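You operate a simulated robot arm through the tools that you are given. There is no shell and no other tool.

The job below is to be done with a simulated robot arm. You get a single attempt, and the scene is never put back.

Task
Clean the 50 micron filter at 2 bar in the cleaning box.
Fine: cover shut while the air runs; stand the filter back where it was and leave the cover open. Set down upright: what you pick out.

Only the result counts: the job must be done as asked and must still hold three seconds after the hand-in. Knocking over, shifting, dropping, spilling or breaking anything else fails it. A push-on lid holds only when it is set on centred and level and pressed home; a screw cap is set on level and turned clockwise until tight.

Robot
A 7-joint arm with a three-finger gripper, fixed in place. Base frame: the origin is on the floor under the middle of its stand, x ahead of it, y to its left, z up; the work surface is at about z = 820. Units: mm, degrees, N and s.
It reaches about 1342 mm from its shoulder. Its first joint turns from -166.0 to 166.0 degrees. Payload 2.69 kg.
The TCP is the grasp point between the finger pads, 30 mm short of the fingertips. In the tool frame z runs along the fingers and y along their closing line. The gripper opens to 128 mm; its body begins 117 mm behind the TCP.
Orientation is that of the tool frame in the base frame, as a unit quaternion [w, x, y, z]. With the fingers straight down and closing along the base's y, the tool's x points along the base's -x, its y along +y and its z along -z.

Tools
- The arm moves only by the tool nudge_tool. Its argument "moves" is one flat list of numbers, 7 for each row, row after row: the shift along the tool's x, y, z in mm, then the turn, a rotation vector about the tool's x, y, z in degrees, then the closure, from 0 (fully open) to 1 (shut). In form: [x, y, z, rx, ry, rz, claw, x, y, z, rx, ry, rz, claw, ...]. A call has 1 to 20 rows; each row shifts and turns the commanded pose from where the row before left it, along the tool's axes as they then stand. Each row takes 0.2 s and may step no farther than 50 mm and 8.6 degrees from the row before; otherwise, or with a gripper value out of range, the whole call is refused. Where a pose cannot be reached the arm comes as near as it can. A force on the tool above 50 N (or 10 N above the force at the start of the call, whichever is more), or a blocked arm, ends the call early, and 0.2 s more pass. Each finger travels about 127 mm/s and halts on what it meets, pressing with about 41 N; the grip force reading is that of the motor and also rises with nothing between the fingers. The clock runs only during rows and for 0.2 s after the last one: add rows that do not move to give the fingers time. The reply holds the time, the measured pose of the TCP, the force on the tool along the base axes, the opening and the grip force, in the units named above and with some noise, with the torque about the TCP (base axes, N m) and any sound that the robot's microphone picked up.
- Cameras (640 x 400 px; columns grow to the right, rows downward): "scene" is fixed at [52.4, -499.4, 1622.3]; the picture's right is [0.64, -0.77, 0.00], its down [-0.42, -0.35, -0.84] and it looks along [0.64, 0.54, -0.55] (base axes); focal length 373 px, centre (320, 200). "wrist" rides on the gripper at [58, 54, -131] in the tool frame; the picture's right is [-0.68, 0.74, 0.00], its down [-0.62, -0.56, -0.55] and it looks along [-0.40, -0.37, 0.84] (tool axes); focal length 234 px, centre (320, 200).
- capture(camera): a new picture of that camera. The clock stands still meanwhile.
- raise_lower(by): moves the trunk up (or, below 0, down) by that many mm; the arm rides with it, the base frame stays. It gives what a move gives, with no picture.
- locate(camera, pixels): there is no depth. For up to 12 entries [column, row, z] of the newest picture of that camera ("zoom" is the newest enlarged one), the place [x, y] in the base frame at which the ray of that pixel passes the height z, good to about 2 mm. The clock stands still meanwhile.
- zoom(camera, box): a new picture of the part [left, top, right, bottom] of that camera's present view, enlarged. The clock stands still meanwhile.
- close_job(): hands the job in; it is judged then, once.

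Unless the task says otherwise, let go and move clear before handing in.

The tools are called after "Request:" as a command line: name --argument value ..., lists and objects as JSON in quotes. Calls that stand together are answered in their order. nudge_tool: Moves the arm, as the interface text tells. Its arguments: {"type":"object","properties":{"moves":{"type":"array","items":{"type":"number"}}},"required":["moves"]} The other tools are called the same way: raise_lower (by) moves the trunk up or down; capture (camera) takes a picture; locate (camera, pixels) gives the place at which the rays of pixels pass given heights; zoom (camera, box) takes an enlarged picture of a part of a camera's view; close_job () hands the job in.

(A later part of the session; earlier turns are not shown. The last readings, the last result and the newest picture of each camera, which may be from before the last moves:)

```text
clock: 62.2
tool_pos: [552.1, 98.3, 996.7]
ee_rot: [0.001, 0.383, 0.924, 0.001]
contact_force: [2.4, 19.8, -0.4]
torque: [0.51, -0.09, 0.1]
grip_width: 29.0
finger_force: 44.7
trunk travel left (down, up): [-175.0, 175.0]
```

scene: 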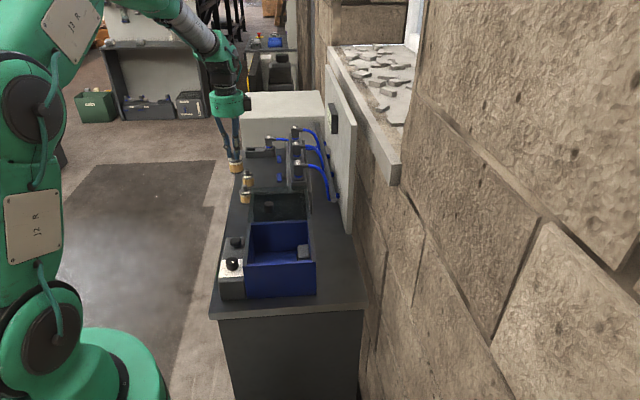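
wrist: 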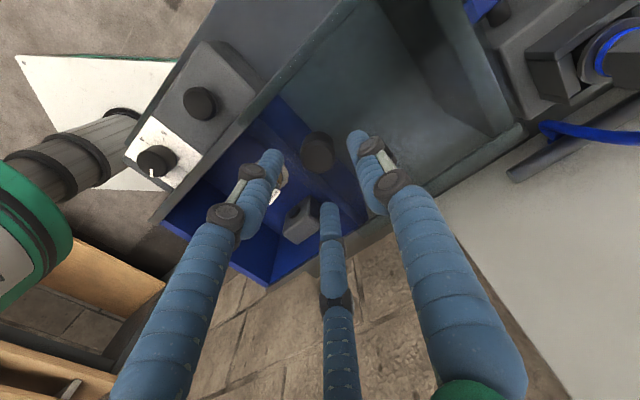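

Request:
nudge_tool --moves '[0, -2, 0, 0, 0, 0, 0.9, 0, 0, 0, 0, 0, 0, 0.9]'

Request:
zoom --camera "scene" --box '[230, 180, 330, 300]'

Request:
capture --camera "wrist"

```text
clock: 62.9
tool_pos: [551.5, 99.1, 998.1]
ee_rot: [0.001, 0.383, 0.924, 0.001]
contact_force: [13.6, 42.0, -17.7]
torque: [1.29, -0.89, 0.28]
grip_width: 29.4
finger_force: 45.2
trunk travel left (down, up): [-175.0, 175.0]
```

```text
3.33 times, centred on (280, 240) of scene
```

zoom: 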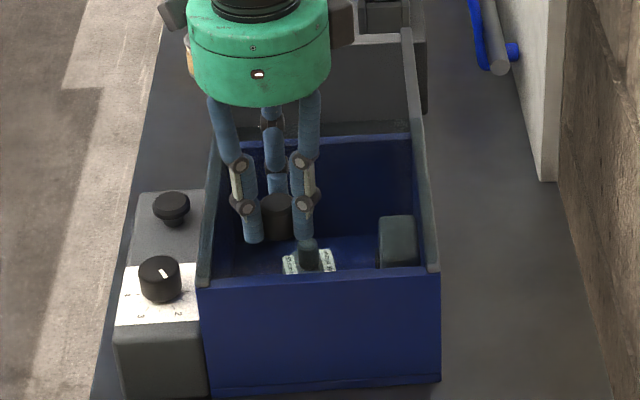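

```text
taken
```

wrist: 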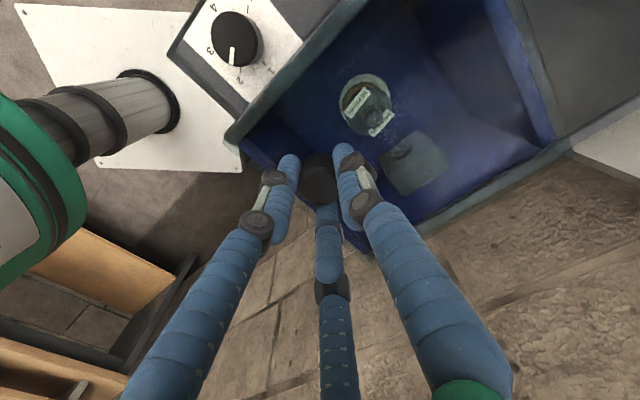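

Force along u rose to ~39 N without movement: the cover is shut against its stop. I'll relieve, release, lift, and go above the Clean button with closed fingers.

Request:
nudge_tool --moves '[0, 2.5, 0, 0, 0, 0, 0.9, 0, 0, 0, 0, 0, 0, 0.8, 0, 0, 0, 0, 0, 0, 0.65, 0, 0, 0, 0, 0, 0, 0.57, 0, 0, -15, 0, 0, 0, 0.57, 0, 0, -30, 0, 0, 0, 0.57, 0, 0, -30, 0, 0, 0, 0.57, 0, 0, 0, 0, 0, 0, 0.57]'

Request:
capture --camera "wrist"

Request:
zoom --camera "scene" --box '[220, 160, 340, 300]'

```text
clock: 64.7
tool_pos: [551.9, 100.5, 1074.3]
ee_rot: [0.0, 0.383, 0.924, 0.001]
contact_force: [-0.5, -0.1, -0.5]
torque: [-0.03, -0.05, 0.0]
grip_width: 55.2
finger_force: 0.1
trunk travel left (down, up): [-175.0, 175.0]
```

```text
taken
```

wrist: 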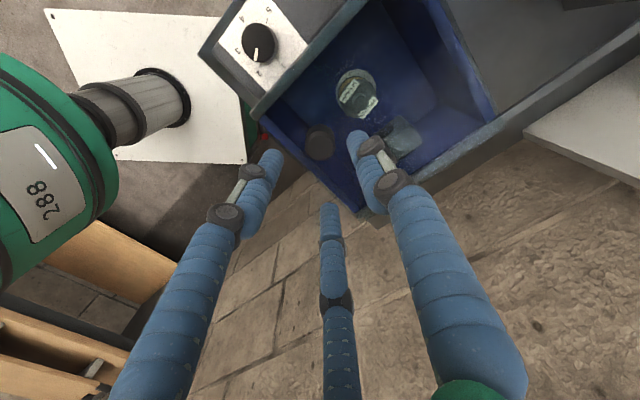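

```text
2.86 times, centred on (280, 230) of scene
```

zoom: 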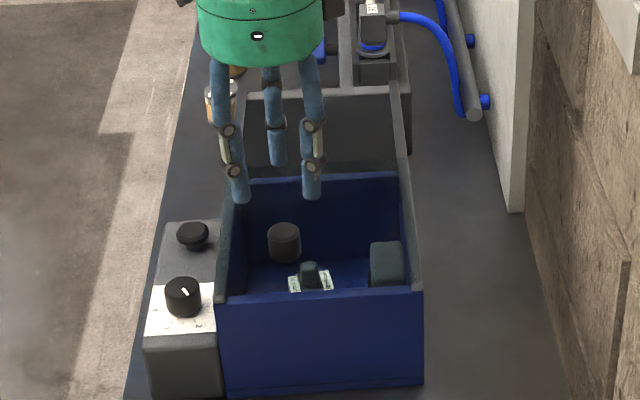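

The cover is shut, with its knob back at the original pixel. Now moving above the Clean button with the fingers closing.

Request:
nudge_tool --moves '[26.3, 26.3, 0, 0, 0, 0, 0.7, 26.3, 26.3, 0, 0, 0, 0, 0.85, 26.3, 26.3, 0, 0, 0, 0, 1.0, 26.3, 26.3, 0, 0, 0, 0, 1.0, 0, 0, 0, 0, 0, 0, 1.0, 0, 0, 0, 0, 0, 0, 1.0]'

Request:
capture --camera "wrist"

Request:
zoom --camera "scene" --box '[200, 160, 300, 290]'

Request:
zoom --camera "wrist" --box '[260, 60, 380, 200]'

```text
clock: 66.0
tool_pos: [550.7, 245.4, 1073.5]
ee_rot: [0.001, 0.382, 0.924, 0.002]
contact_force: [0.8, -0.2, -0.2]
torque: [0.01, 0.01, -0.03]
grip_width: 2.1
finger_force: 31.2
trunk travel left (down, up): [-175.0, 175.0]
```

```text
taken
```

wrist: 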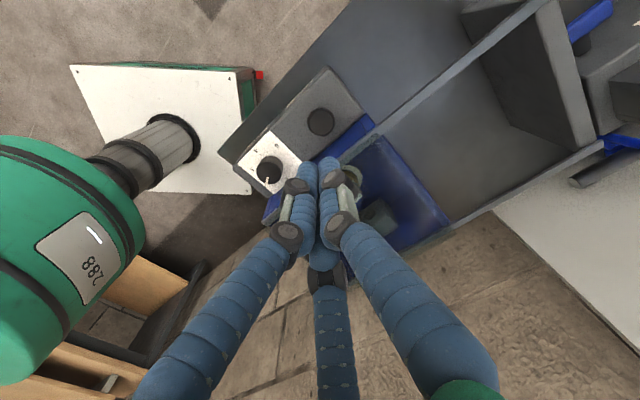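

```text
3.08 times, centred on (250, 225) of scene
```

zoom: 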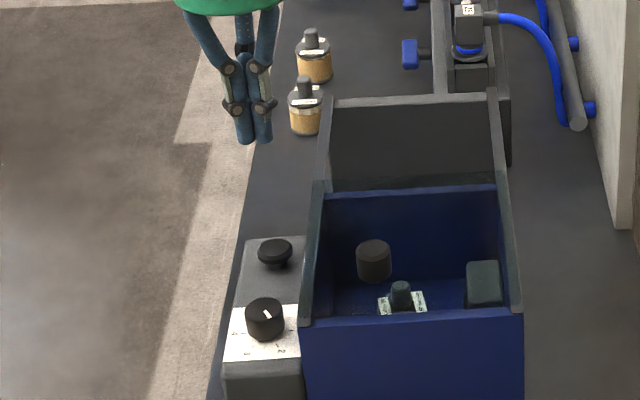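

```text
2.86 times, centred on (320, 130) of wrist
```

zoom: 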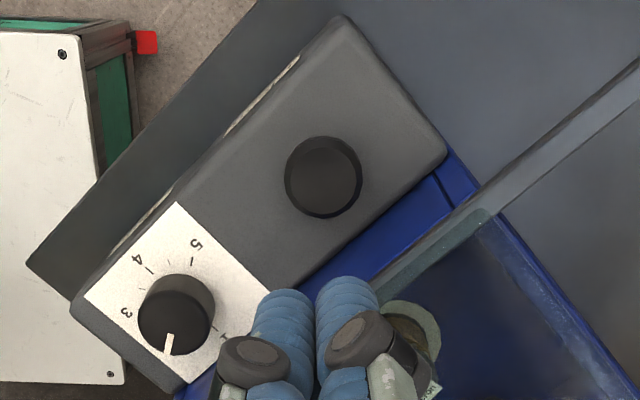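

The button (zoom 323,177) lies within ~2 mm of the hand's axis. I'll descend to just above it (tips ~920).

Request:
nudge_tool --moves '[0, 1.3, 40, 0, 0, 0, 1.0, 0, 0, 40, 0, 0, 0, 1.0, 0, 0, 36, 0, 0, 0, 1.0, 0, 0, 0, 0, 0, 0, 1.0]'

Request:
zoom --camera "scene" --box '[200, 200, 280, 280]'

Request:
zoom --camera "wrist" --box '[250, 90, 390, 230]'

```text
clock: 67.0
tool_pos: [553.4, 246.7, 955.4]
ee_rot: [0.001, 0.383, 0.924, 0.002]
contact_force: [0.2, 0.0, 0.1]
torque: [0.01, -0.01, 0.01]
grip_width: 2.3
finger_force: 31.1
trunk travel left (down, up): [-175.0, 175.0]
```

```text
5.00 times, centred on (240, 240) of scene
```

zoom: 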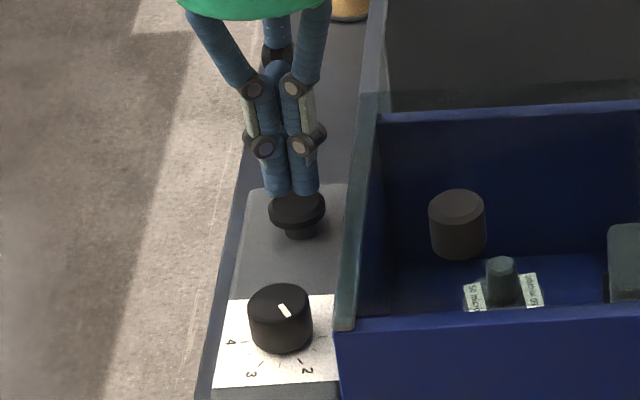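

```text
2.86 times, centred on (320, 160) of wrist
```

zoom: 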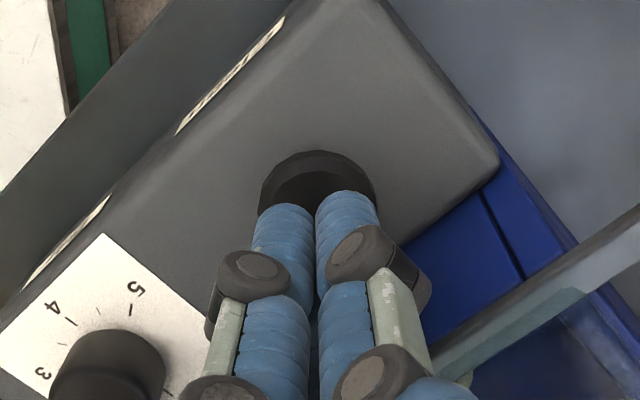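

Fingertips are just above the button centre. I'll press down gradually in 2–3 mm steps and listen.

Request:
nudge_tool --moves '[0, 0, 3, 0, 0, 0, 1.0, 0, 0, 3, 0, 0, 0, 1.0, 0, 0, 3, 0, 0, 0, 1.0]'

```text
clock: 67.8
tool_pos: [553.2, 247.3, 948.7]
ee_rot: [0.001, 0.383, 0.924, 0.002]
contact_force: [-0.3, 0.0, -1.0]
torque: [-0.03, -0.02, 0.0]
grip_width: 2.2
finger_force: 31.5
trunk travel left (down, up): [-175.0, 175.0]
```

Request:
nudge_tool --moves '[0, 0, 2, 0, 0, 0, 1.0, 0, 0, 2, 0, 0, 0, 1.0, 0, 0, 2, 0, 0, 0, 1.0]'

```text
clock: 68.7
tool_pos: [552.2, 247.2, 942.1]
ee_rot: [0.0, 0.383, 0.924, 0.001]
contact_force: [1.3, 0.2, 2.0]
torque: [0.0, 0.01, 0.01]
grip_width: 1.9
finger_force: 32.1
trunk travel left (down, up): [-175.0, 175.0]
```

Slight contact (2 N) at TCP z≈942. Continuing to press in small steps.

Request:
nudge_tool --moves '[0, 0, 1.5, 0, 0, 0, 1.0, 0, 0, 1.5, 0, 0, 0, 1.0]'

Request:
zoom --camera "scene" --box '[310, 90, 350, 140]'

Request:
zoom --camera "scene" --box '[200, 200, 280, 280]'

```text
clock: 69.2
tool_pos: [553.5, 246.8, 938.9]
ee_rot: [0.0, 0.382, 0.924, 0.002]
contact_force: [0.1, 1.6, 4.0]
torque: [0.0, 0.02, 0.01]
grip_width: 5.9
finger_force: 31.6
trunk travel left (down, up): [-175.0, 175.0]
heard: click
```

```text
8.00 times, centred on (330, 115) of scene
```

zoom: 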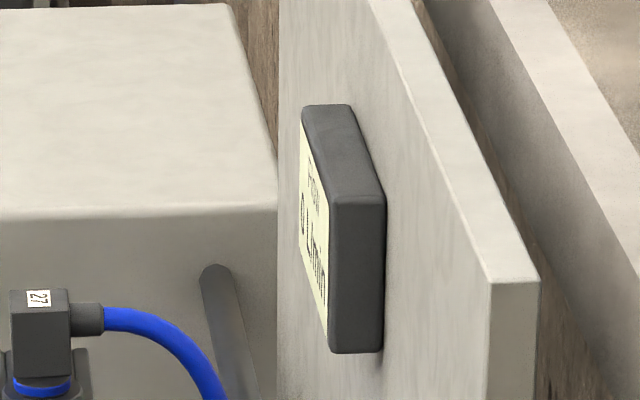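

```text
5.00 times, centred on (240, 240) of scene
```

zoom: 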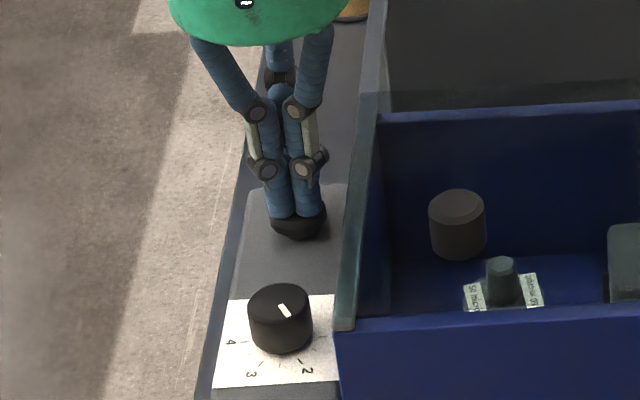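

A click was heard as the button went down. I'll hold it briefly and listen for air.

Request:
nudge_tool --moves '[0, 0, 0, 0, 0, 0, 1.0, 0, 0, 0, 0, 0, 0, 1.0, 0, 0, 0, 0, 0, 0, 1.0, 0, 0, 0, 0, 0, 0, 1.0, 0, 0, 0, 0, 0, 0, 1.0]'

Request:
capture --camera "scene"

Request:
zoom --camera "scene" --box '[220, 180, 330, 300]'

```text
clock: 70.5
tool_pos: [553.1, 246.6, 940.2]
ee_rot: [0.0, 0.382, 0.924, 0.002]
contact_force: [1.9, 1.6, 3.8]
torque: [0.03, 0.01, 0.01]
grip_width: 5.9
finger_force: 31.4
trunk travel left (down, up): [-175.0, 175.0]
```

```text
taken
```

scene: 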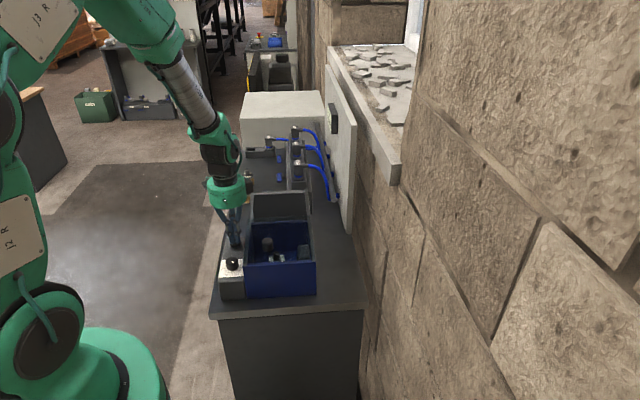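

```text
3.33 times, centred on (275, 240) of scene
```

zoom: 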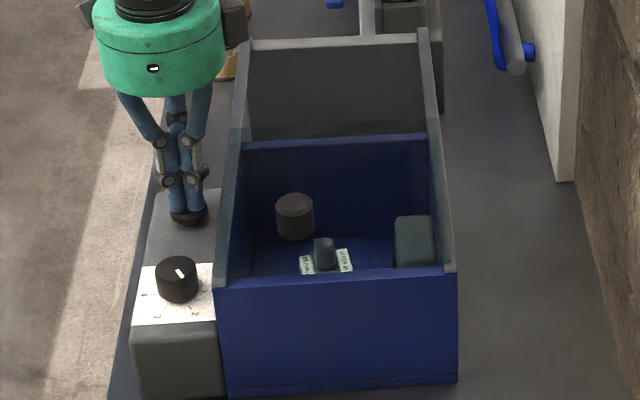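

The button is down with no further sound; I'll release upward and keep listening.

Request:
nudge_tool --moves '[0, 0, -3, 0, 0, 0, 1.0, 0, 0, -4, 0, 0, 0, 1.0, 0, 0, -8, 0, 0, 0, 1.0, 0, 0, -15, 0, 0, 0, 1.0, 0, 0, 0, 0, 0, 0, 1.0, 0, 0, 0, 0, 0, 0, 1.0]'

Request:
zoom --camera "scene" --box '[310, 90, 350, 140]'

Request:
zoom --camera "scene" --box '[200, 200, 300, 300]'

```text
clock: 71.8
tool_pos: [552.7, 248.4, 968.9]
ee_rot: [0.0, 0.383, 0.924, 0.001]
contact_force: [0.2, -0.6, -0.1]
torque: [0.02, -0.01, -0.01]
grip_width: 2.3
finger_force: 31.2
trunk travel left (down, up): [-175.0, 175.0]
```

```text
8.00 times, centred on (330, 115) of scene
```

zoom: 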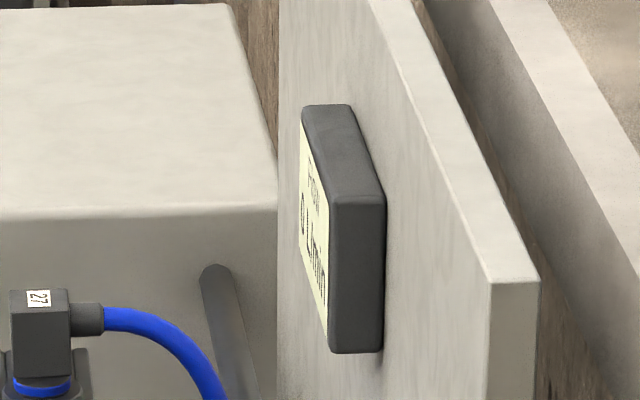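

```text
4.00 times, centred on (250, 250) of scene
```

zoom: 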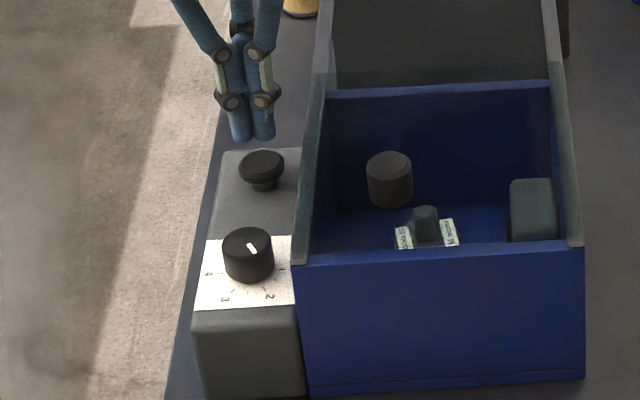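

The button sprang back; only the click has been heard. I'll wait a few seconds to hear whether a cleaning cycle runs, and look at the filter.

Request:
nudge_tool --moves '[0, 0, 0, 0, 0, 0, 1.0, 0, 0, 0, 0, 0, 0, 1.0, 0, 0, 0, 0, 0, 0, 1.0, 0, 0, 0, 0, 0, 0, 1.0, 0, 0, 0, 0, 0, 0, 1.0, 0, 0, 0, 0, 0, 0, 1.0, 0, 0, 0, 0, 0, 0, 1.0, 0, 0, 0, 0, 0, 0, 1.0, 0, 0, 0, 0, 0, 0, 1.0, 0, 0, 0, 0, 0, 0, 1.0]'

Request:
capture --camera "wrist"

Request:
zoom --camera "scene" --box '[240, 210, 320, 280]'

```text
clock: 74.0
tool_pos: [554.4, 248.5, 969.2]
ee_rot: [0.001, 0.383, 0.924, 0.001]
contact_force: [-0.5, 0.6, 0.3]
torque: [-0.01, 0.02, 0.0]
grip_width: 2.4
finger_force: 31.2
trunk travel left (down, up): [-175.0, 175.0]
```

```text
taken
```

wrist: 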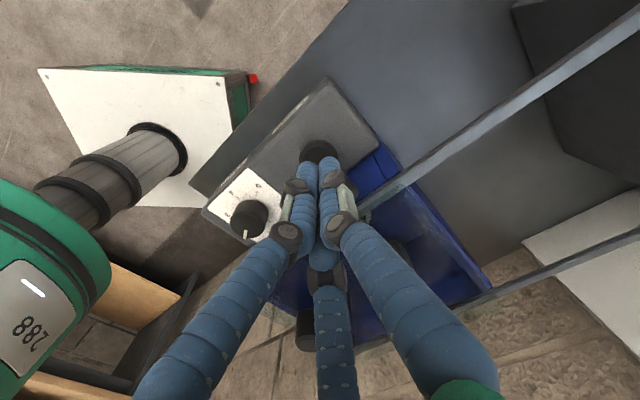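

```text
5.71 times, centred on (280, 245) of scene
```

zoom: 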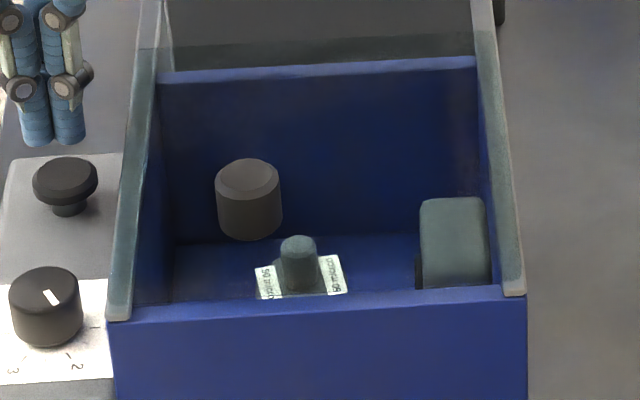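

Nothing but the click so far. Before doing anything else I'll raise the hand and look through the clear cover at the filter for any change.

Request:
nudge_tool --moves '[0, 0, -35, 0, 0, 0, 1.0, 0, 0, -35, 0, 0, 0, 1.0, 0, 0, -35, 0, 0, 0, 0.9, -26, -26, 0, 0, 0, 0, 0.6, -26, -26, 0, 0, 0, 0, 0.5, -26, -26, 0, 0, 0, 0, 0.4, -20, -10, 0, 0, 0, 0, 0.3, 0, 0, 0, 0, 0, 0, 0.3]'

Request:
capture --camera "wrist"

Request:
zoom --camera "wrist" --box '[290, 50, 450, 190]'

```text
clock: 75.8
tool_pos: [562.1, 116.8, 1074.6]
ee_rot: [0.001, 0.383, 0.924, 0.002]
contact_force: [1.3, -0.1, -0.5]
torque: [0.05, 0.0, 0.01]
grip_width: 89.8
finger_force: 0.1
trunk travel left (down, up): [-175.0, 175.0]
```

```text
taken
```

wrist: 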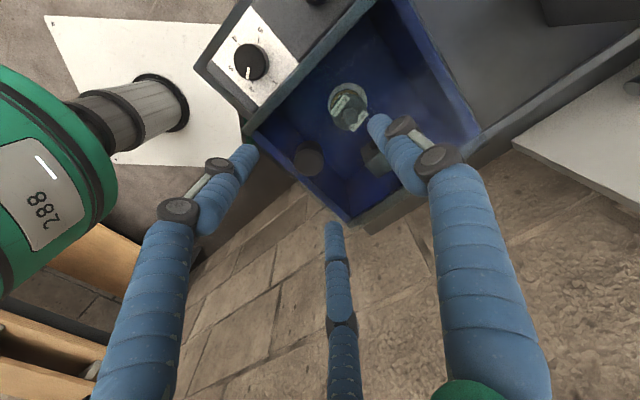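

```text
2.86 times, centred on (370, 120) of wrist
```

zoom: 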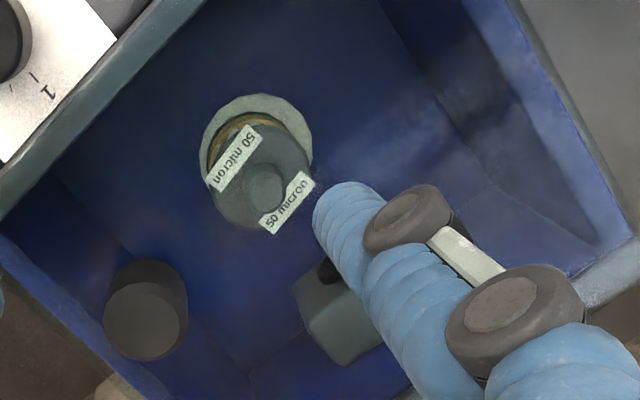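

Request:
zoom --camera "wrist" --box '[325, 75, 375, 135]'

Request:
zoom --camera "scene" --box '[262, 240, 302, 275]'

```text
6.67 times, centred on (350, 105) of wrist
```

zoom: 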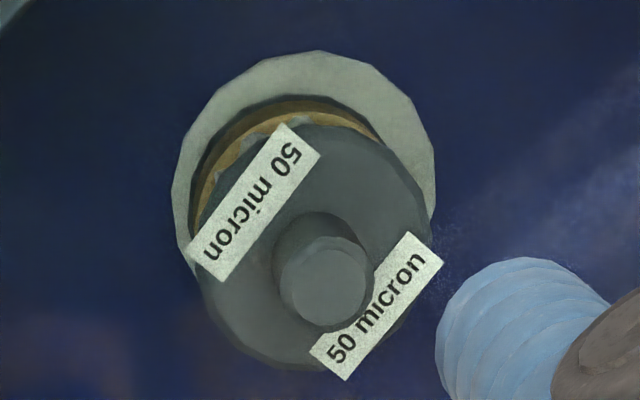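

```text
11.43 times, centred on (282, 258) of scene
```

zoom: 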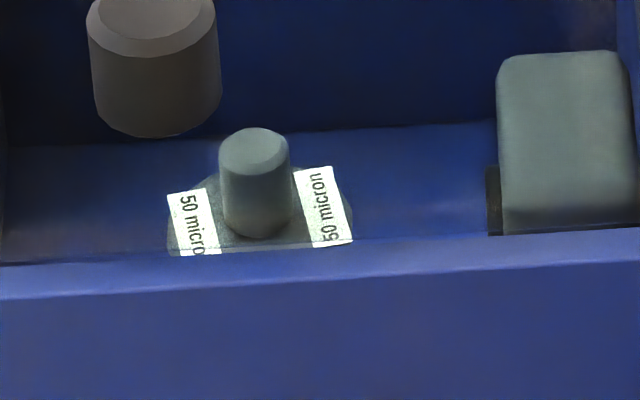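

The filter's tan dust layer is still there under the top disc (wrist zoom 250,120), so it may not have been cleaned yet. I'll check that the cover's knob is exactly at its original shut position.

Request:
locate --camera "wrist" --pixels '[[308.7, 161, 990], [308.7, 161, 995], [349, 118, 902], [264, 140, 953], [350, 222, 953]]'

Request:
locate --camera "scene" --pixels '[[267.2, 241.5, 990], [267.2, 241.5, 995]]'

Request:
zoom --camera "scene" --box '[240, 175, 320, 300]'

Request:
zoom --camera "wrist" --box '[230, 90, 390, 240]'

```text
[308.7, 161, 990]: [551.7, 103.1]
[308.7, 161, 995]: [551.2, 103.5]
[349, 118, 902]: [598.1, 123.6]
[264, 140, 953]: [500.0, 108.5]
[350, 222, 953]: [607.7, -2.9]
```

```text
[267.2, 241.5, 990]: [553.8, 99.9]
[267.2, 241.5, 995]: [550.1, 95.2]
```

```text
3.20 times, centred on (280, 238) of scene
```

zoom: 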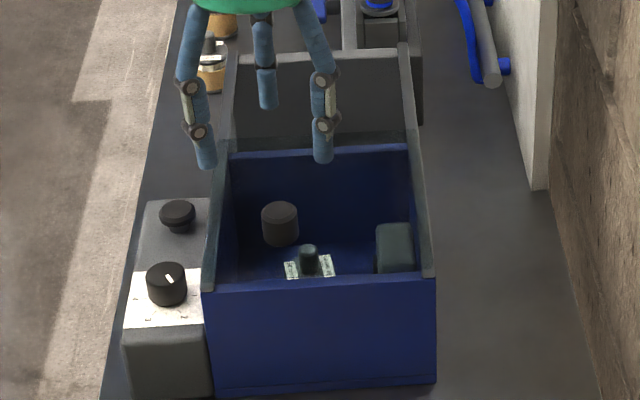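

```text
2.67 times, centred on (310, 165) of wrist
```

zoom: 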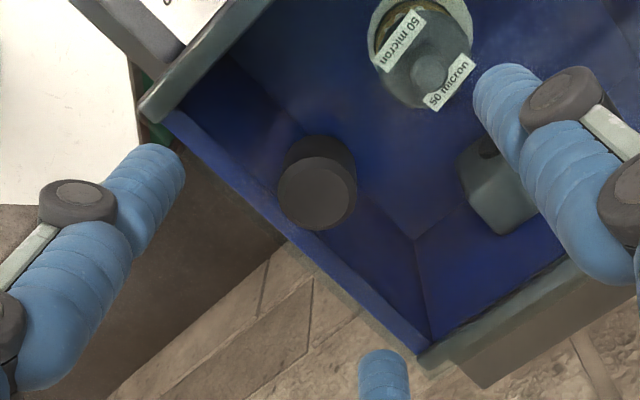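

The cover sits exactly as at the start, so it is shut. I'll return to the button, press it deeper and hold it for several seconds.

Request:
nudge_tool --moves '[20, 10, 0, 0, 0, 0, 0.5, 26, 26, 0, 0, 0, 0, 0.7, 26, 26, 0, 0, 0, 0, 0.85, 26, 26, 0, 0, 0, 0, 1.0, 0, 0, 35, 0, 0, 0, 1.0, 0, 0, 35, 0, 0, 0, 1.0, 0, 0, 35, 0, 0, 0, 1.0, 0, 0, 8, 0, 0, 0, 1.0, 0, 0, 8, 0, 0, 0, 1.0, 0, 0, 0, 0, 0, 0, 1.0]'

Request:
zoom --camera "scene" --box '[200, 200, 280, 280]'

```text
clock: 78.0
tool_pos: [551.4, 249.6, 951.8]
ee_rot: [0.002, 0.383, 0.924, 0.002]
contact_force: [0.6, -1.6, 0.6]
torque: [0.03, -0.02, 0.02]
grip_width: 2.2
finger_force: 31.6
trunk travel left (down, up): [-175.0, 175.0]
```

```text
5.00 times, centred on (240, 240) of scene
```

zoom: 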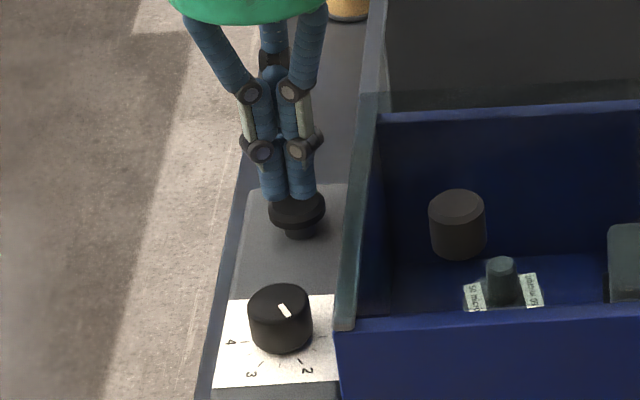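

Just above the button again. Pressing down 14 mm in 2 mm steps, then holding.

Request:
nudge_tool --moves '[0, 0, 2, 0, 0, 0, 1.0, 0, 0, 2, 0, 0, 0, 1.0, 0, 0, 2, 0, 0, 0, 1.0, 0, 0, 2, 0, 0, 0, 1.0, 0, 0, 2, 0, 0, 0, 1.0, 0, 0, 2, 0, 0, 0, 1.0, 0, 0, 2, 0, 0, 0, 1.0]'

```text
clock: 79.7
tool_pos: [552.6, 248.4, 939.7]
ee_rot: [0.001, 0.383, 0.924, 0.001]
contact_force: [1.4, -2.0, 3.5]
torque: [-0.03, 0.01, 0.0]
grip_width: 2.3
finger_force: 31.2
trunk travel left (down, up): [-175.0, 175.0]
heard: click
```

Click again at z≈940 with 3.5 N. I'll press further and hold for 3 s.

Request:
nudge_tool --moves '[0, 0, 1.5, 0, 0, 0, 1.0, 0, 0, 1.5, 0, 0, 0, 1.0, 0, 0, 1.5, 0, 0, 0, 1.0, 0, 0, 0, 0, 0, 0, 1.0, 0, 0, 0, 0, 0, 0, 1.0]'

Request:
zoom --camera "scene" --box '[200, 200, 280, 280]'

Request:
zoom --camera "scene" --box '[310, 90, 350, 140]'

```text
clock: 80.8
tool_pos: [553.5, 248.0, 936.4]
ee_rot: [0.002, 0.383, 0.924, 0.002]
contact_force: [1.9, -0.4, 24.7]
torque: [-0.03, 0.06, -0.01]
grip_width: 5.7
finger_force: 31.0
trunk travel left (down, up): [-175.0, 175.0]
```

```text
5.00 times, centred on (240, 240) of scene
```

zoom: 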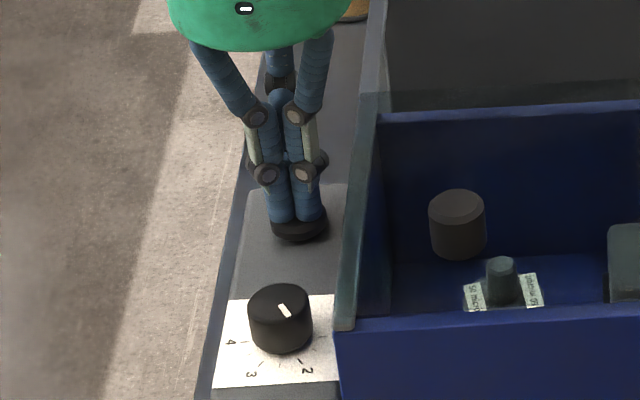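

```text
8.00 times, centred on (330, 115) of scene
```

zoom: 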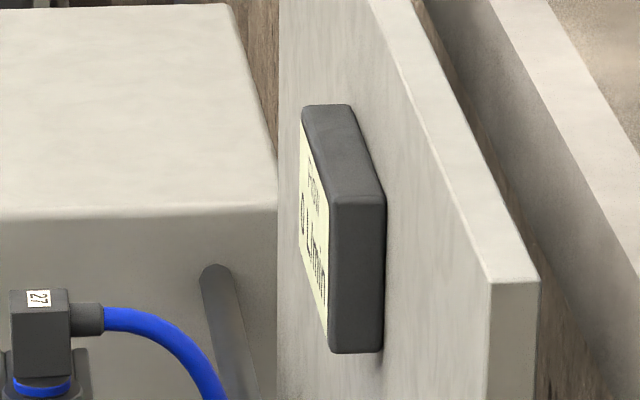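

The button is bottomed at 25 N. I'll hold it down for another 3 s and listen.

Request:
nudge_tool --moves '[0, 0, -0.5, 0, 0, 0, 1.0, 0, 0, 0, 0, 0, 0, 1.0, 0, 0, 0, 0, 0, 0, 1.0, 0, 0, 0, 0, 0, 0, 1.0, 0, 0, 0, 0, 0, 0, 1.0, 0, 0, 0, 0, 0, 0, 1.0, 0, 0, 0, 0, 0, 0, 1.0, 0, 0, 0, 0, 0, 0, 1.0, 0, 0, 0, 0, 0, 0, 1.0, 0, 0, 0, 0, 0, 0, 1.0, 0, 0, 0, 0, 0, 0, 1.0, 0, 0, 0, 0, 0, 0, 1.0, 0, 0, 0, 0, 0, 0, 1.0, 0, 0, 0, 0, 0, 0, 1.0]'

Request:
zoom --camera "scene" --box '[240, 210, 320, 280]'

Request:
zoom --camera "scene" --box '[240, 80, 360, 200]'

```text
clock: 83.8
tool_pos: [552.7, 247.6, 935.9]
ee_rot: [0.0, 0.382, 0.924, 0.002]
contact_force: [8.6, 3.0, 22.2]
torque: [0.04, -0.14, 0.02]
grip_width: 6.0
finger_force: 31.6
trunk travel left (down, up): [-175.0, 175.0]
```

```text
5.71 times, centred on (280, 245) of scene
```

zoom: 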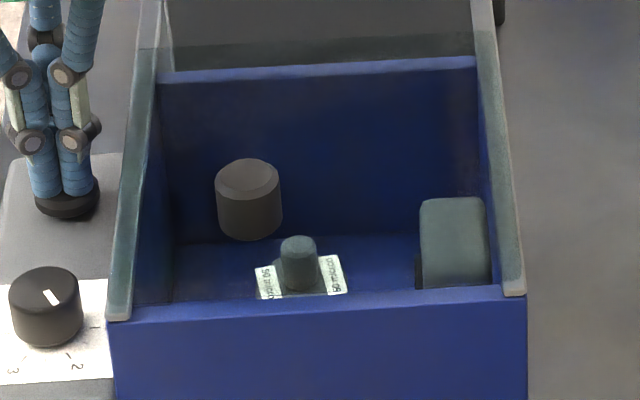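

```text
3.33 times, centred on (300, 140) of scene
```

zoom: 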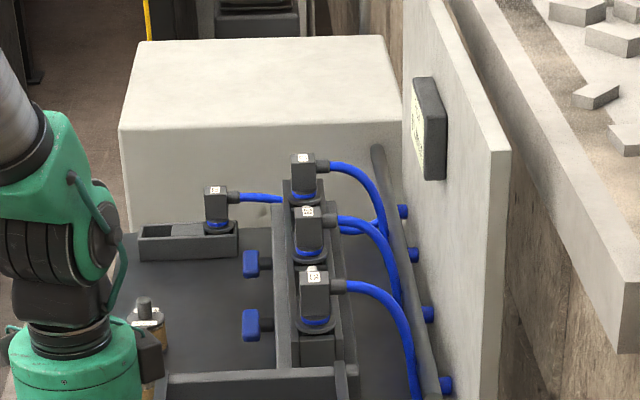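

Still no air sound after 4 s of holding. I'll release the button, raise, and look at the filter and at the rest of the air installation.

Request:
nudge_tool --moves '[0, 0, -4, 0, 0, 0, 1.0, 0, 0, -6, 0, 0, 0, 1.0, 0, 0, -15, 0, 0, 0, 1.0, 0, 0, -35, 0, 0, 0, 1.0, 0, 0, -35, 0, 0, 0, 1.0, 0, 0, -35, 0, 0, 0, 0.9, -26, -26, 0, 0, 0, 0, 0.6, -26, -26, 0, 0, 0, 0, 0.5, -26, -26, 0, 0, 0, 0, 0.4, -20, -10, 0, 0, 0, 0, 0.3, 0, 0, 0, 0, 0, 0, 0.3]'

Request:
zoom --camera "wrist" --box '[325, 65, 385, 135]'

Request:
zoom --camera "scene" --box '[262, 240, 302, 275]'

```text
clock: 86.2
tool_pos: [561.1, 116.9, 1065.8]
ee_rot: [0.0, 0.383, 0.924, 0.002]
contact_force: [0.2, -0.3, 0.0]
torque: [-0.01, 0.08, 0.0]
grip_width: 89.5
finger_force: 0.1
trunk travel left (down, up): [-175.0, 175.0]
```

```text
5.71 times, centred on (355, 100) of wrist
```

zoom: 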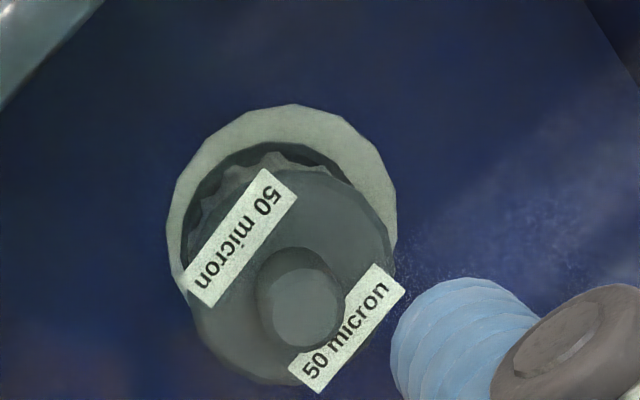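

```text
11.43 times, centred on (282, 258) of scene
```

zoom: 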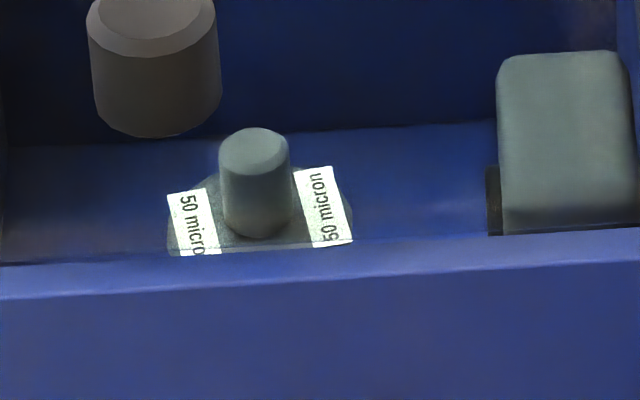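

The tan dust is now gone: the bare pleats show (zoom 240,165), so holding the button ran the air and cleaned the filter. The air is off now; next I'll go back to the cover knob to open the cover.

Request:
nudge_tool --moves '[-5.7, -18.5, 0, 0, 0, 0, 0.5, 0, 0, 15, 0, 0, 0, 0.57, 0, 0, 15, 0, 0, 0, 0.57, 0, 0, 0, 0, 0, 0, 0.57]'

Request:
zoom --camera "wrist" --box '[250, 90, 390, 230]'

```text
clock: 87.2
tool_pos: [551.2, 99.5, 1034.5]
ee_rot: [0.001, 0.383, 0.924, 0.002]
contact_force: [0.0, 0.5, -0.3]
torque: [0.01, 0.01, -0.03]
grip_width: 55.2
finger_force: 0.1
trunk travel left (down, up): [-175.0, 175.0]
```

```text
2.86 times, centred on (320, 160) of wrist
```

zoom: 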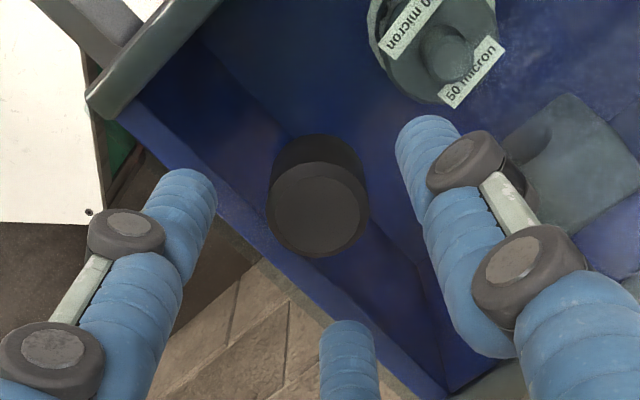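

The knob (318,212) is centred. Descending 37 mm and gripping.

Request:
nudge_tool --moves '[0, 0, 18, 0, 0, 0, 0.57, 0, 0, 19, 0, 0, 0, 0.57, 0, 0, 0, 0, 0, 0, 0.57, 0, 0, 0, 0, 0, 0, 0.7, 0, 0, 0, 0, 0, 0, 0.85, 0, 0, 0, 0, 0, 0, 0.9, 0, 0, 0, 0, 0, 0, 0.9]'

```text
clock: 88.8
tool_pos: [551.7, 99.3, 999.6]
ee_rot: [0.0, 0.382, 0.924, 0.002]
contact_force: [14.0, -13.4, -7.1]
torque: [-0.16, -0.62, 0.23]
grip_width: 29.5
finger_force: 45.0
trunk travel left (down, up): [-175.0, 175.0]
```

Gripped with a 19 N side force toward +v; I'll shift tool −x 1 mm and slide the cover open 48 mm.

Request:
nudge_tool --moves '[-1.2, 0, 0, 0, 0, 0, 0.9, 0, 6, 0, 0, 0, 0, 0.9, 0, 12, 0, 0, 0, 0, 0.9, 0, 12, 0, 0, 0, 0, 0.9, 0, 12, 0, 0, 0, 0, 0.9, 0, 12, 0, 0, 0, 0, 0.9]'

```text
clock: 90.2
tool_pos: [590.3, 137.9, 999.4]
ee_rot: [0.002, 0.383, 0.924, 0.002]
contact_force: [-1.8, 2.2, 20.9]
torque: [0.05, -0.4, 0.05]
grip_width: 29.4
finger_force: 44.5
trunk travel left (down, up): [-175.0, 175.0]
```

Request:
nudge_tool --moves '[0, 12, -1, 0, 0, 0, 0.9, 0, 12, 0, 0, 0, 0, 0.9, 0, 12, 0, 0, 0, 0, 0.9, 0, 12, 0, 0, 0, 0, 0.9, 0, 12, 0, 0, 0, 0, 0.9, 0, 12, 0, 0, 0, 0, 0.9, 0, 12, 0, 0, 0, 0, 0.9, 0, 12, 0, 0, 0, 0, 0.9]'

Request:
zoom --camera "scene" --box '[220, 160, 340, 300]'

```text
clock: 92.0
tool_pos: [656.8, 204.8, 999.8]
ee_rot: [0.002, 0.383, 0.924, 0.0]
contact_force: [-5.5, 5.7, 0.9]
torque: [-0.38, 0.4, -0.04]
grip_width: 29.2
finger_force: 45.0
trunk travel left (down, up): [-175.0, 175.0]
```

```text
2.86 times, centred on (280, 230) of scene
```

zoom: 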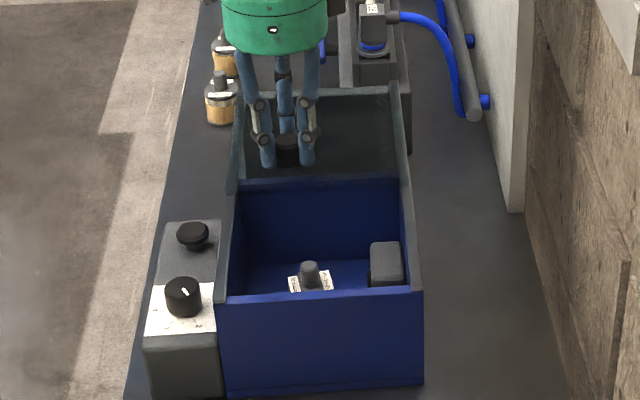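

About 149 mm open; the remaining ~27 mm I'll do in smaller steps to the stop.

Request:
nudge_tool --moves '[0, 5, 0, 0, 0, 0, 0.9, 0, 5, 0, 0, 0, 0, 0.9, 0, 5, 0, 0, 0, 0, 0.9, 0, 5, 0, 0, 0, 0, 0.9]'

```text
clock: 93.0
tool_pos: [671.7, 218.4, 999.4]
ee_rot: [0.001, 0.382, 0.924, 0.001]
contact_force: [-0.1, 2.0, -7.5]
torque: [-0.46, 0.35, 0.17]
grip_width: 29.2
finger_force: 44.6
trunk travel left (down, up): [-175.0, 175.0]
```

Request:
nudge_tool --moves '[0, 3, 0, 0, 0, 0, 0.9, 0, 3, 0, 0, 0, 0, 0.9, 0, 2, 0, 0, 0, 0, 0.9]'

```text
clock: 93.8
tool_pos: [677.8, 224.2, 999.4]
ee_rot: [0.001, 0.383, 0.924, 0.001]
contact_force: [-2.7, 2.9, -0.5]
torque: [-0.28, 0.29, -0.1]
grip_width: 29.1
finger_force: 45.0
trunk travel left (down, up): [-175.0, 175.0]
```

Request:
nudge_tool --moves '[0, 1.5, 0, 0, 0, 0, 0.9, 0, 0, 0, 0, 0, 0, 0.9]'

```text
clock: 94.5
tool_pos: [678.6, 225.2, 999.3]
ee_rot: [0.0, 0.383, 0.924, 0.002]
contact_force: [-7.5, -0.5, 3.0]
torque: [0.2, 0.21, 0.16]
grip_width: 29.2
finger_force: 45.1
trunk travel left (down, up): [-175.0, 175.0]
```

Nearly at the stop; one more 1.5 mm push, then release and lift.

Request:
nudge_tool --moves '[0, 1.5, 0, 0, 0, 0, 0.9, 0, 0, 0, 0, 0, 0, 0.9]'

Request:
nudge_tool --moves '[0, -1, 0, 0, 0, 0, 0.9, 0, 0, 0, 0, 0, 0, 0.8, 0, 0, 0, 0, 0, 0, 0.65, 0, 0, 0, 0, 0, 0, 0.57, 0, 0, -20, 0, 0, 0, 0.57, 0, 0, -30, 0, 0, 0, 0.57, 0, 0, -40, 0, 0, 0, 0.4, 0, 0, -15, 0, 0, 0, 0.3]'

Request:
capture --camera "wrist"

Request:
zoom --camera "scene" --box '[220, 160, 340, 300]'

Request:
zoom --camera "wrist" --box '[240, 120, 340, 240]'

```text
clock: 95.0
tool_pos: [677.8, 224.6, 998.6]
ee_rot: [0.0, 0.383, 0.924, 0.0]
contact_force: [-13.7, -7.2, 9.4]
torque: [-0.29, 0.64, 0.06]
grip_width: 29.3
finger_force: 45.5
trunk travel left (down, up): [-175.0, 175.0]
```

```text
clock: 96.8
tool_pos: [678.4, 223.0, 1102.3]
ee_rot: [0.001, 0.383, 0.924, 0.002]
contact_force: [0.1, 0.2, 0.2]
torque: [0.02, -0.02, -0.02]
grip_width: 89.7
finger_force: 0.1
trunk travel left (down, up): [-175.0, 175.0]
```

```text
taken
```

wrist: 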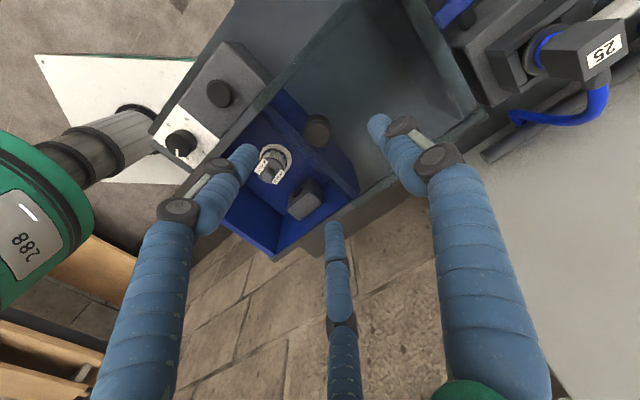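

```text
2.86 times, centred on (280, 230) of scene
```

zoom: 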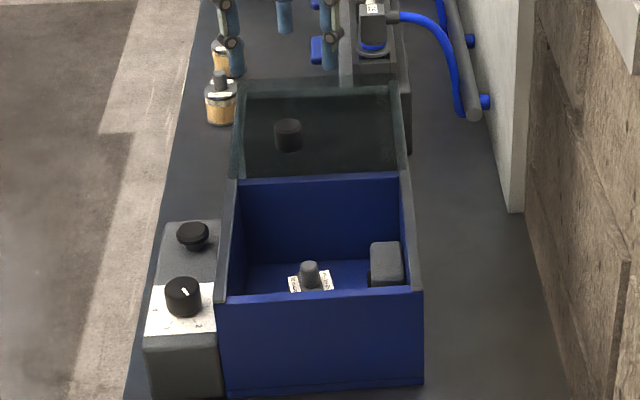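

```text
3.33 times, centred on (290, 180) of wrist
```

zoom: 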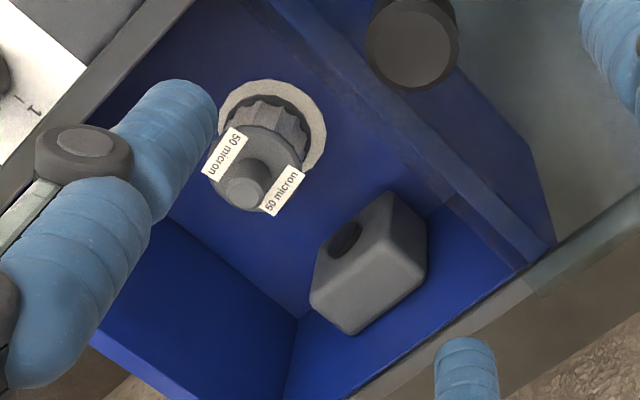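

The filter's pleats are white and clean, and the cover is open. Now I'll rotate back +30° and move above the filter in the box.

Request:
nudge_tool --moves '[0, 0, 0, 0, 0, 7.5, 0.5, 0, 0, 0, 0, 0, 7.5, 0.6, 0, 0, 0, 0, 0, 7.5, 0.7, 0, 0, 0, 0, 0, 7.5, 0.72, -24.9, -32.7, 0, 0, 0, 0, 0.72, -24.9, -32.7, 0, 0, 0, 0, 0.72, -24.9, -32.7, 0, 0, 0, 0, 0.72, 0, 0, 0, 0, 0, 0, 0.72]'

Request:
zoom --camera "wrist" --box '[270, 70, 370, 160]'

Request:
zoom --camera "scene" --box '[220, 130, 340, 290]'

```text
clock: 98.7
tool_pos: [602.7, 130.9, 1106.0]
ee_rot: [0.001, 0.609, 0.793, 0.001]
contact_force: [-0.8, 0.0, 0.1]
torque: [0.03, -0.05, -0.01]
grip_width: 35.7
finger_force: 0.0
trunk travel left (down, up): [-175.0, 175.0]
```

```text
4.44 times, centred on (320, 115) of wrist
```

zoom: 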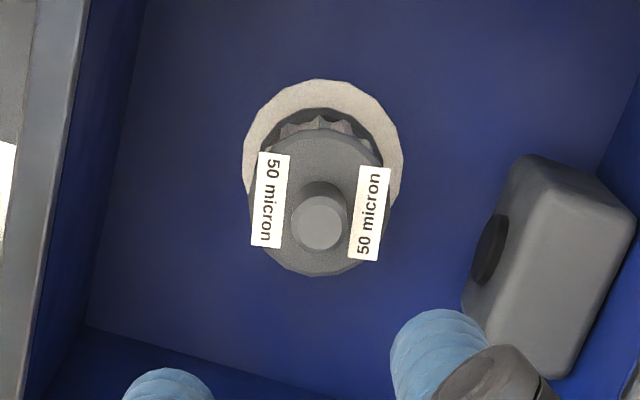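

```text
2.50 times, centred on (280, 210) of scene
```

zoom: 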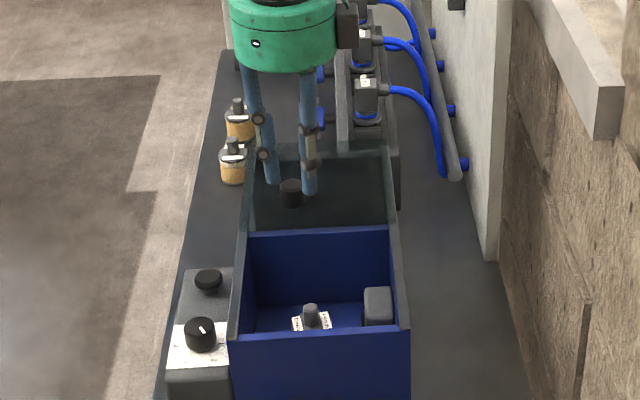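

The filter knob (319,222 zoom) is ~6 mm off along image-down; correcting by tool (−4.2,−3.8) and descending to about 35 mm above the grip height.

Request:
nudge_tool --moves '[-4.2, -3.8, 0, 0, 0, 0, 0.72, 0, 0, 40, 0, 0, 0, 0.72, 0, 0, 40, 0, 0, 0, 0.72, 0, 0, 40, 0, 0, 0, 0.72, 0, 0, 34, 0, 0, 0, 0.72, 0, 0, 0, 0, 0, 0, 0.72]'

Request:
zoom --camera "wrist" --box '[270, 100, 370, 190]'

```text
clock: 100.0
tool_pos: [600.2, 124.1, 950.5]
ee_rot: [0.0, 0.609, 0.793, 0.002]
contact_force: [0.7, 0.1, -1.0]
torque: [-0.01, 0.01, 0.02]
grip_width: 35.7
finger_force: 0.1
trunk travel left (down, up): [-175.0, 175.0]
```

```text
4.44 times, centred on (320, 145) of wrist
```

zoom: 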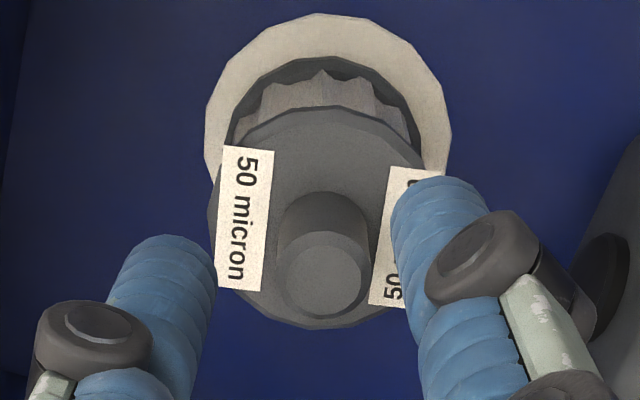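

Nearly centred; small correction (−1.5,0) then down 36 mm to the grip height and close.

Request:
nudge_tool --moves '[-1.5, 0, 12, 0, 0, 0, 0.72, 0, 0, 12, 0, 0, 0, 0.72, 0, 0, 12, 0, 0, 0, 0.72, 0, 0, 0, 0, 0, 0, 0.72]'

Request:
zoom --camera "wrist" --box '[250, 90, 390, 230]'

```text
clock: 101.0
tool_pos: [602.0, 120.3, 913.5]
ee_rot: [0.0, 0.609, 0.793, 0.001]
contact_force: [-0.4, 0.8, -0.1]
torque: [0.01, 0.04, 0.02]
grip_width: 35.6
finger_force: 0.0
trunk travel left (down, up): [-175.0, 175.0]
```

```text
2.86 times, centred on (320, 160) of wrist
```

zoom: 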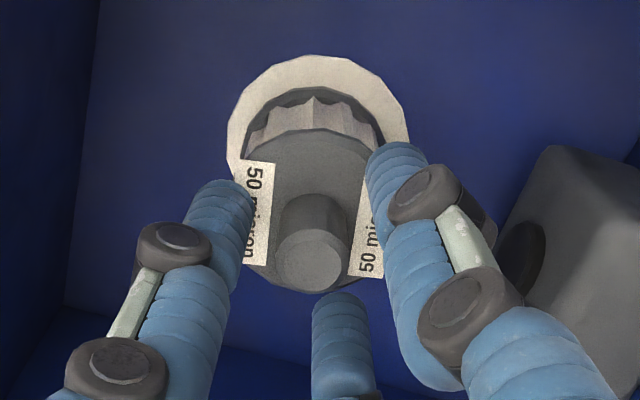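

The knob is ~2 mm off in tool +x; correcting and closing.

Request:
nudge_tool --moves '[2.0, 0, 0, 0, 0, 0, 0.72, 0, 0, 0, 0, 0, 0, 0.78, 0, 0, 0, 0, 0, 0, 0.84, 0, 0, 0, 0, 0, 0, 0.9, 0, 0, 0, 0, 0, 0, 0.95, 0, 0, 0, 0, 0, 0, 0.95]'

Request:
zoom --camera "wrist" --box '[250, 90, 390, 230]'

```text
clock: 102.5
tool_pos: [600.1, 123.9, 914.7]
ee_rot: [0.001, 0.61, 0.793, 0.002]
contact_force: [-0.7, -1.3, 0.7]
torque: [0.03, 0.0, -0.02]
grip_width: 15.9
finger_force: 40.9
trunk travel left (down, up): [-175.0, 175.0]
```

```text
2.86 times, centred on (320, 160) of wrist
```

zoom: 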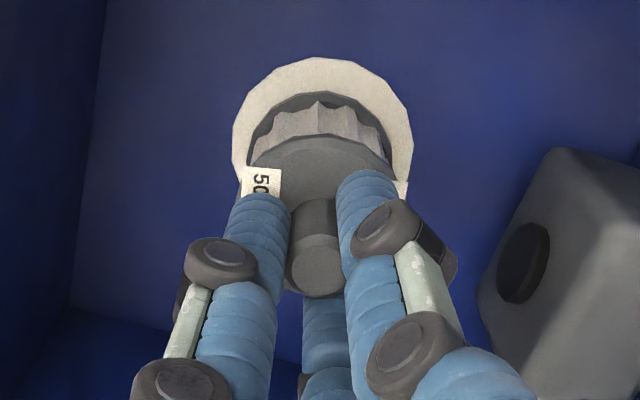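

Gripped (15.9 mm, 41 N). Lifting straight up 190 mm.

Request:
nudge_tool --moves '[0, 0, -10, 0, 0, 0, 0.95, 0, 0, -30, 0, 0, 0, 0.95, 0, 0, -40, 0, 0, 0, 0.95, 0, 0, -40, 0, 0, 0, 0.95, 0, 0, -40, 0, 0, 0, 0.95, 0, 0, -30, 0, 0, 0, 0.95, 0, 0, 0, 0, 0, 0, 0.95]'

Request:
zoom --camera "scene" --box '[220, 130, 340, 290]'

```text
clock: 104.0
tool_pos: [602.4, 123.6, 1103.7]
ee_rot: [0.0, 0.609, 0.793, 0.001]
contact_force: [0.2, -0.9, -1.2]
torque: [0.0, -0.02, -0.02]
grip_width: 16.3
finger_force: 41.3
trunk travel left (down, up): [-175.0, 175.0]
```

```text
2.50 times, centred on (280, 210) of scene
```

zoom: 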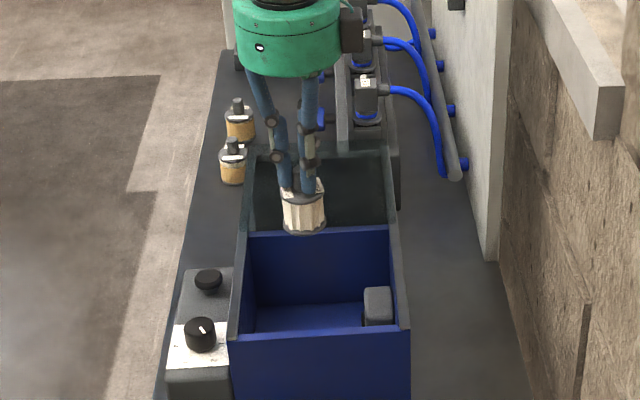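

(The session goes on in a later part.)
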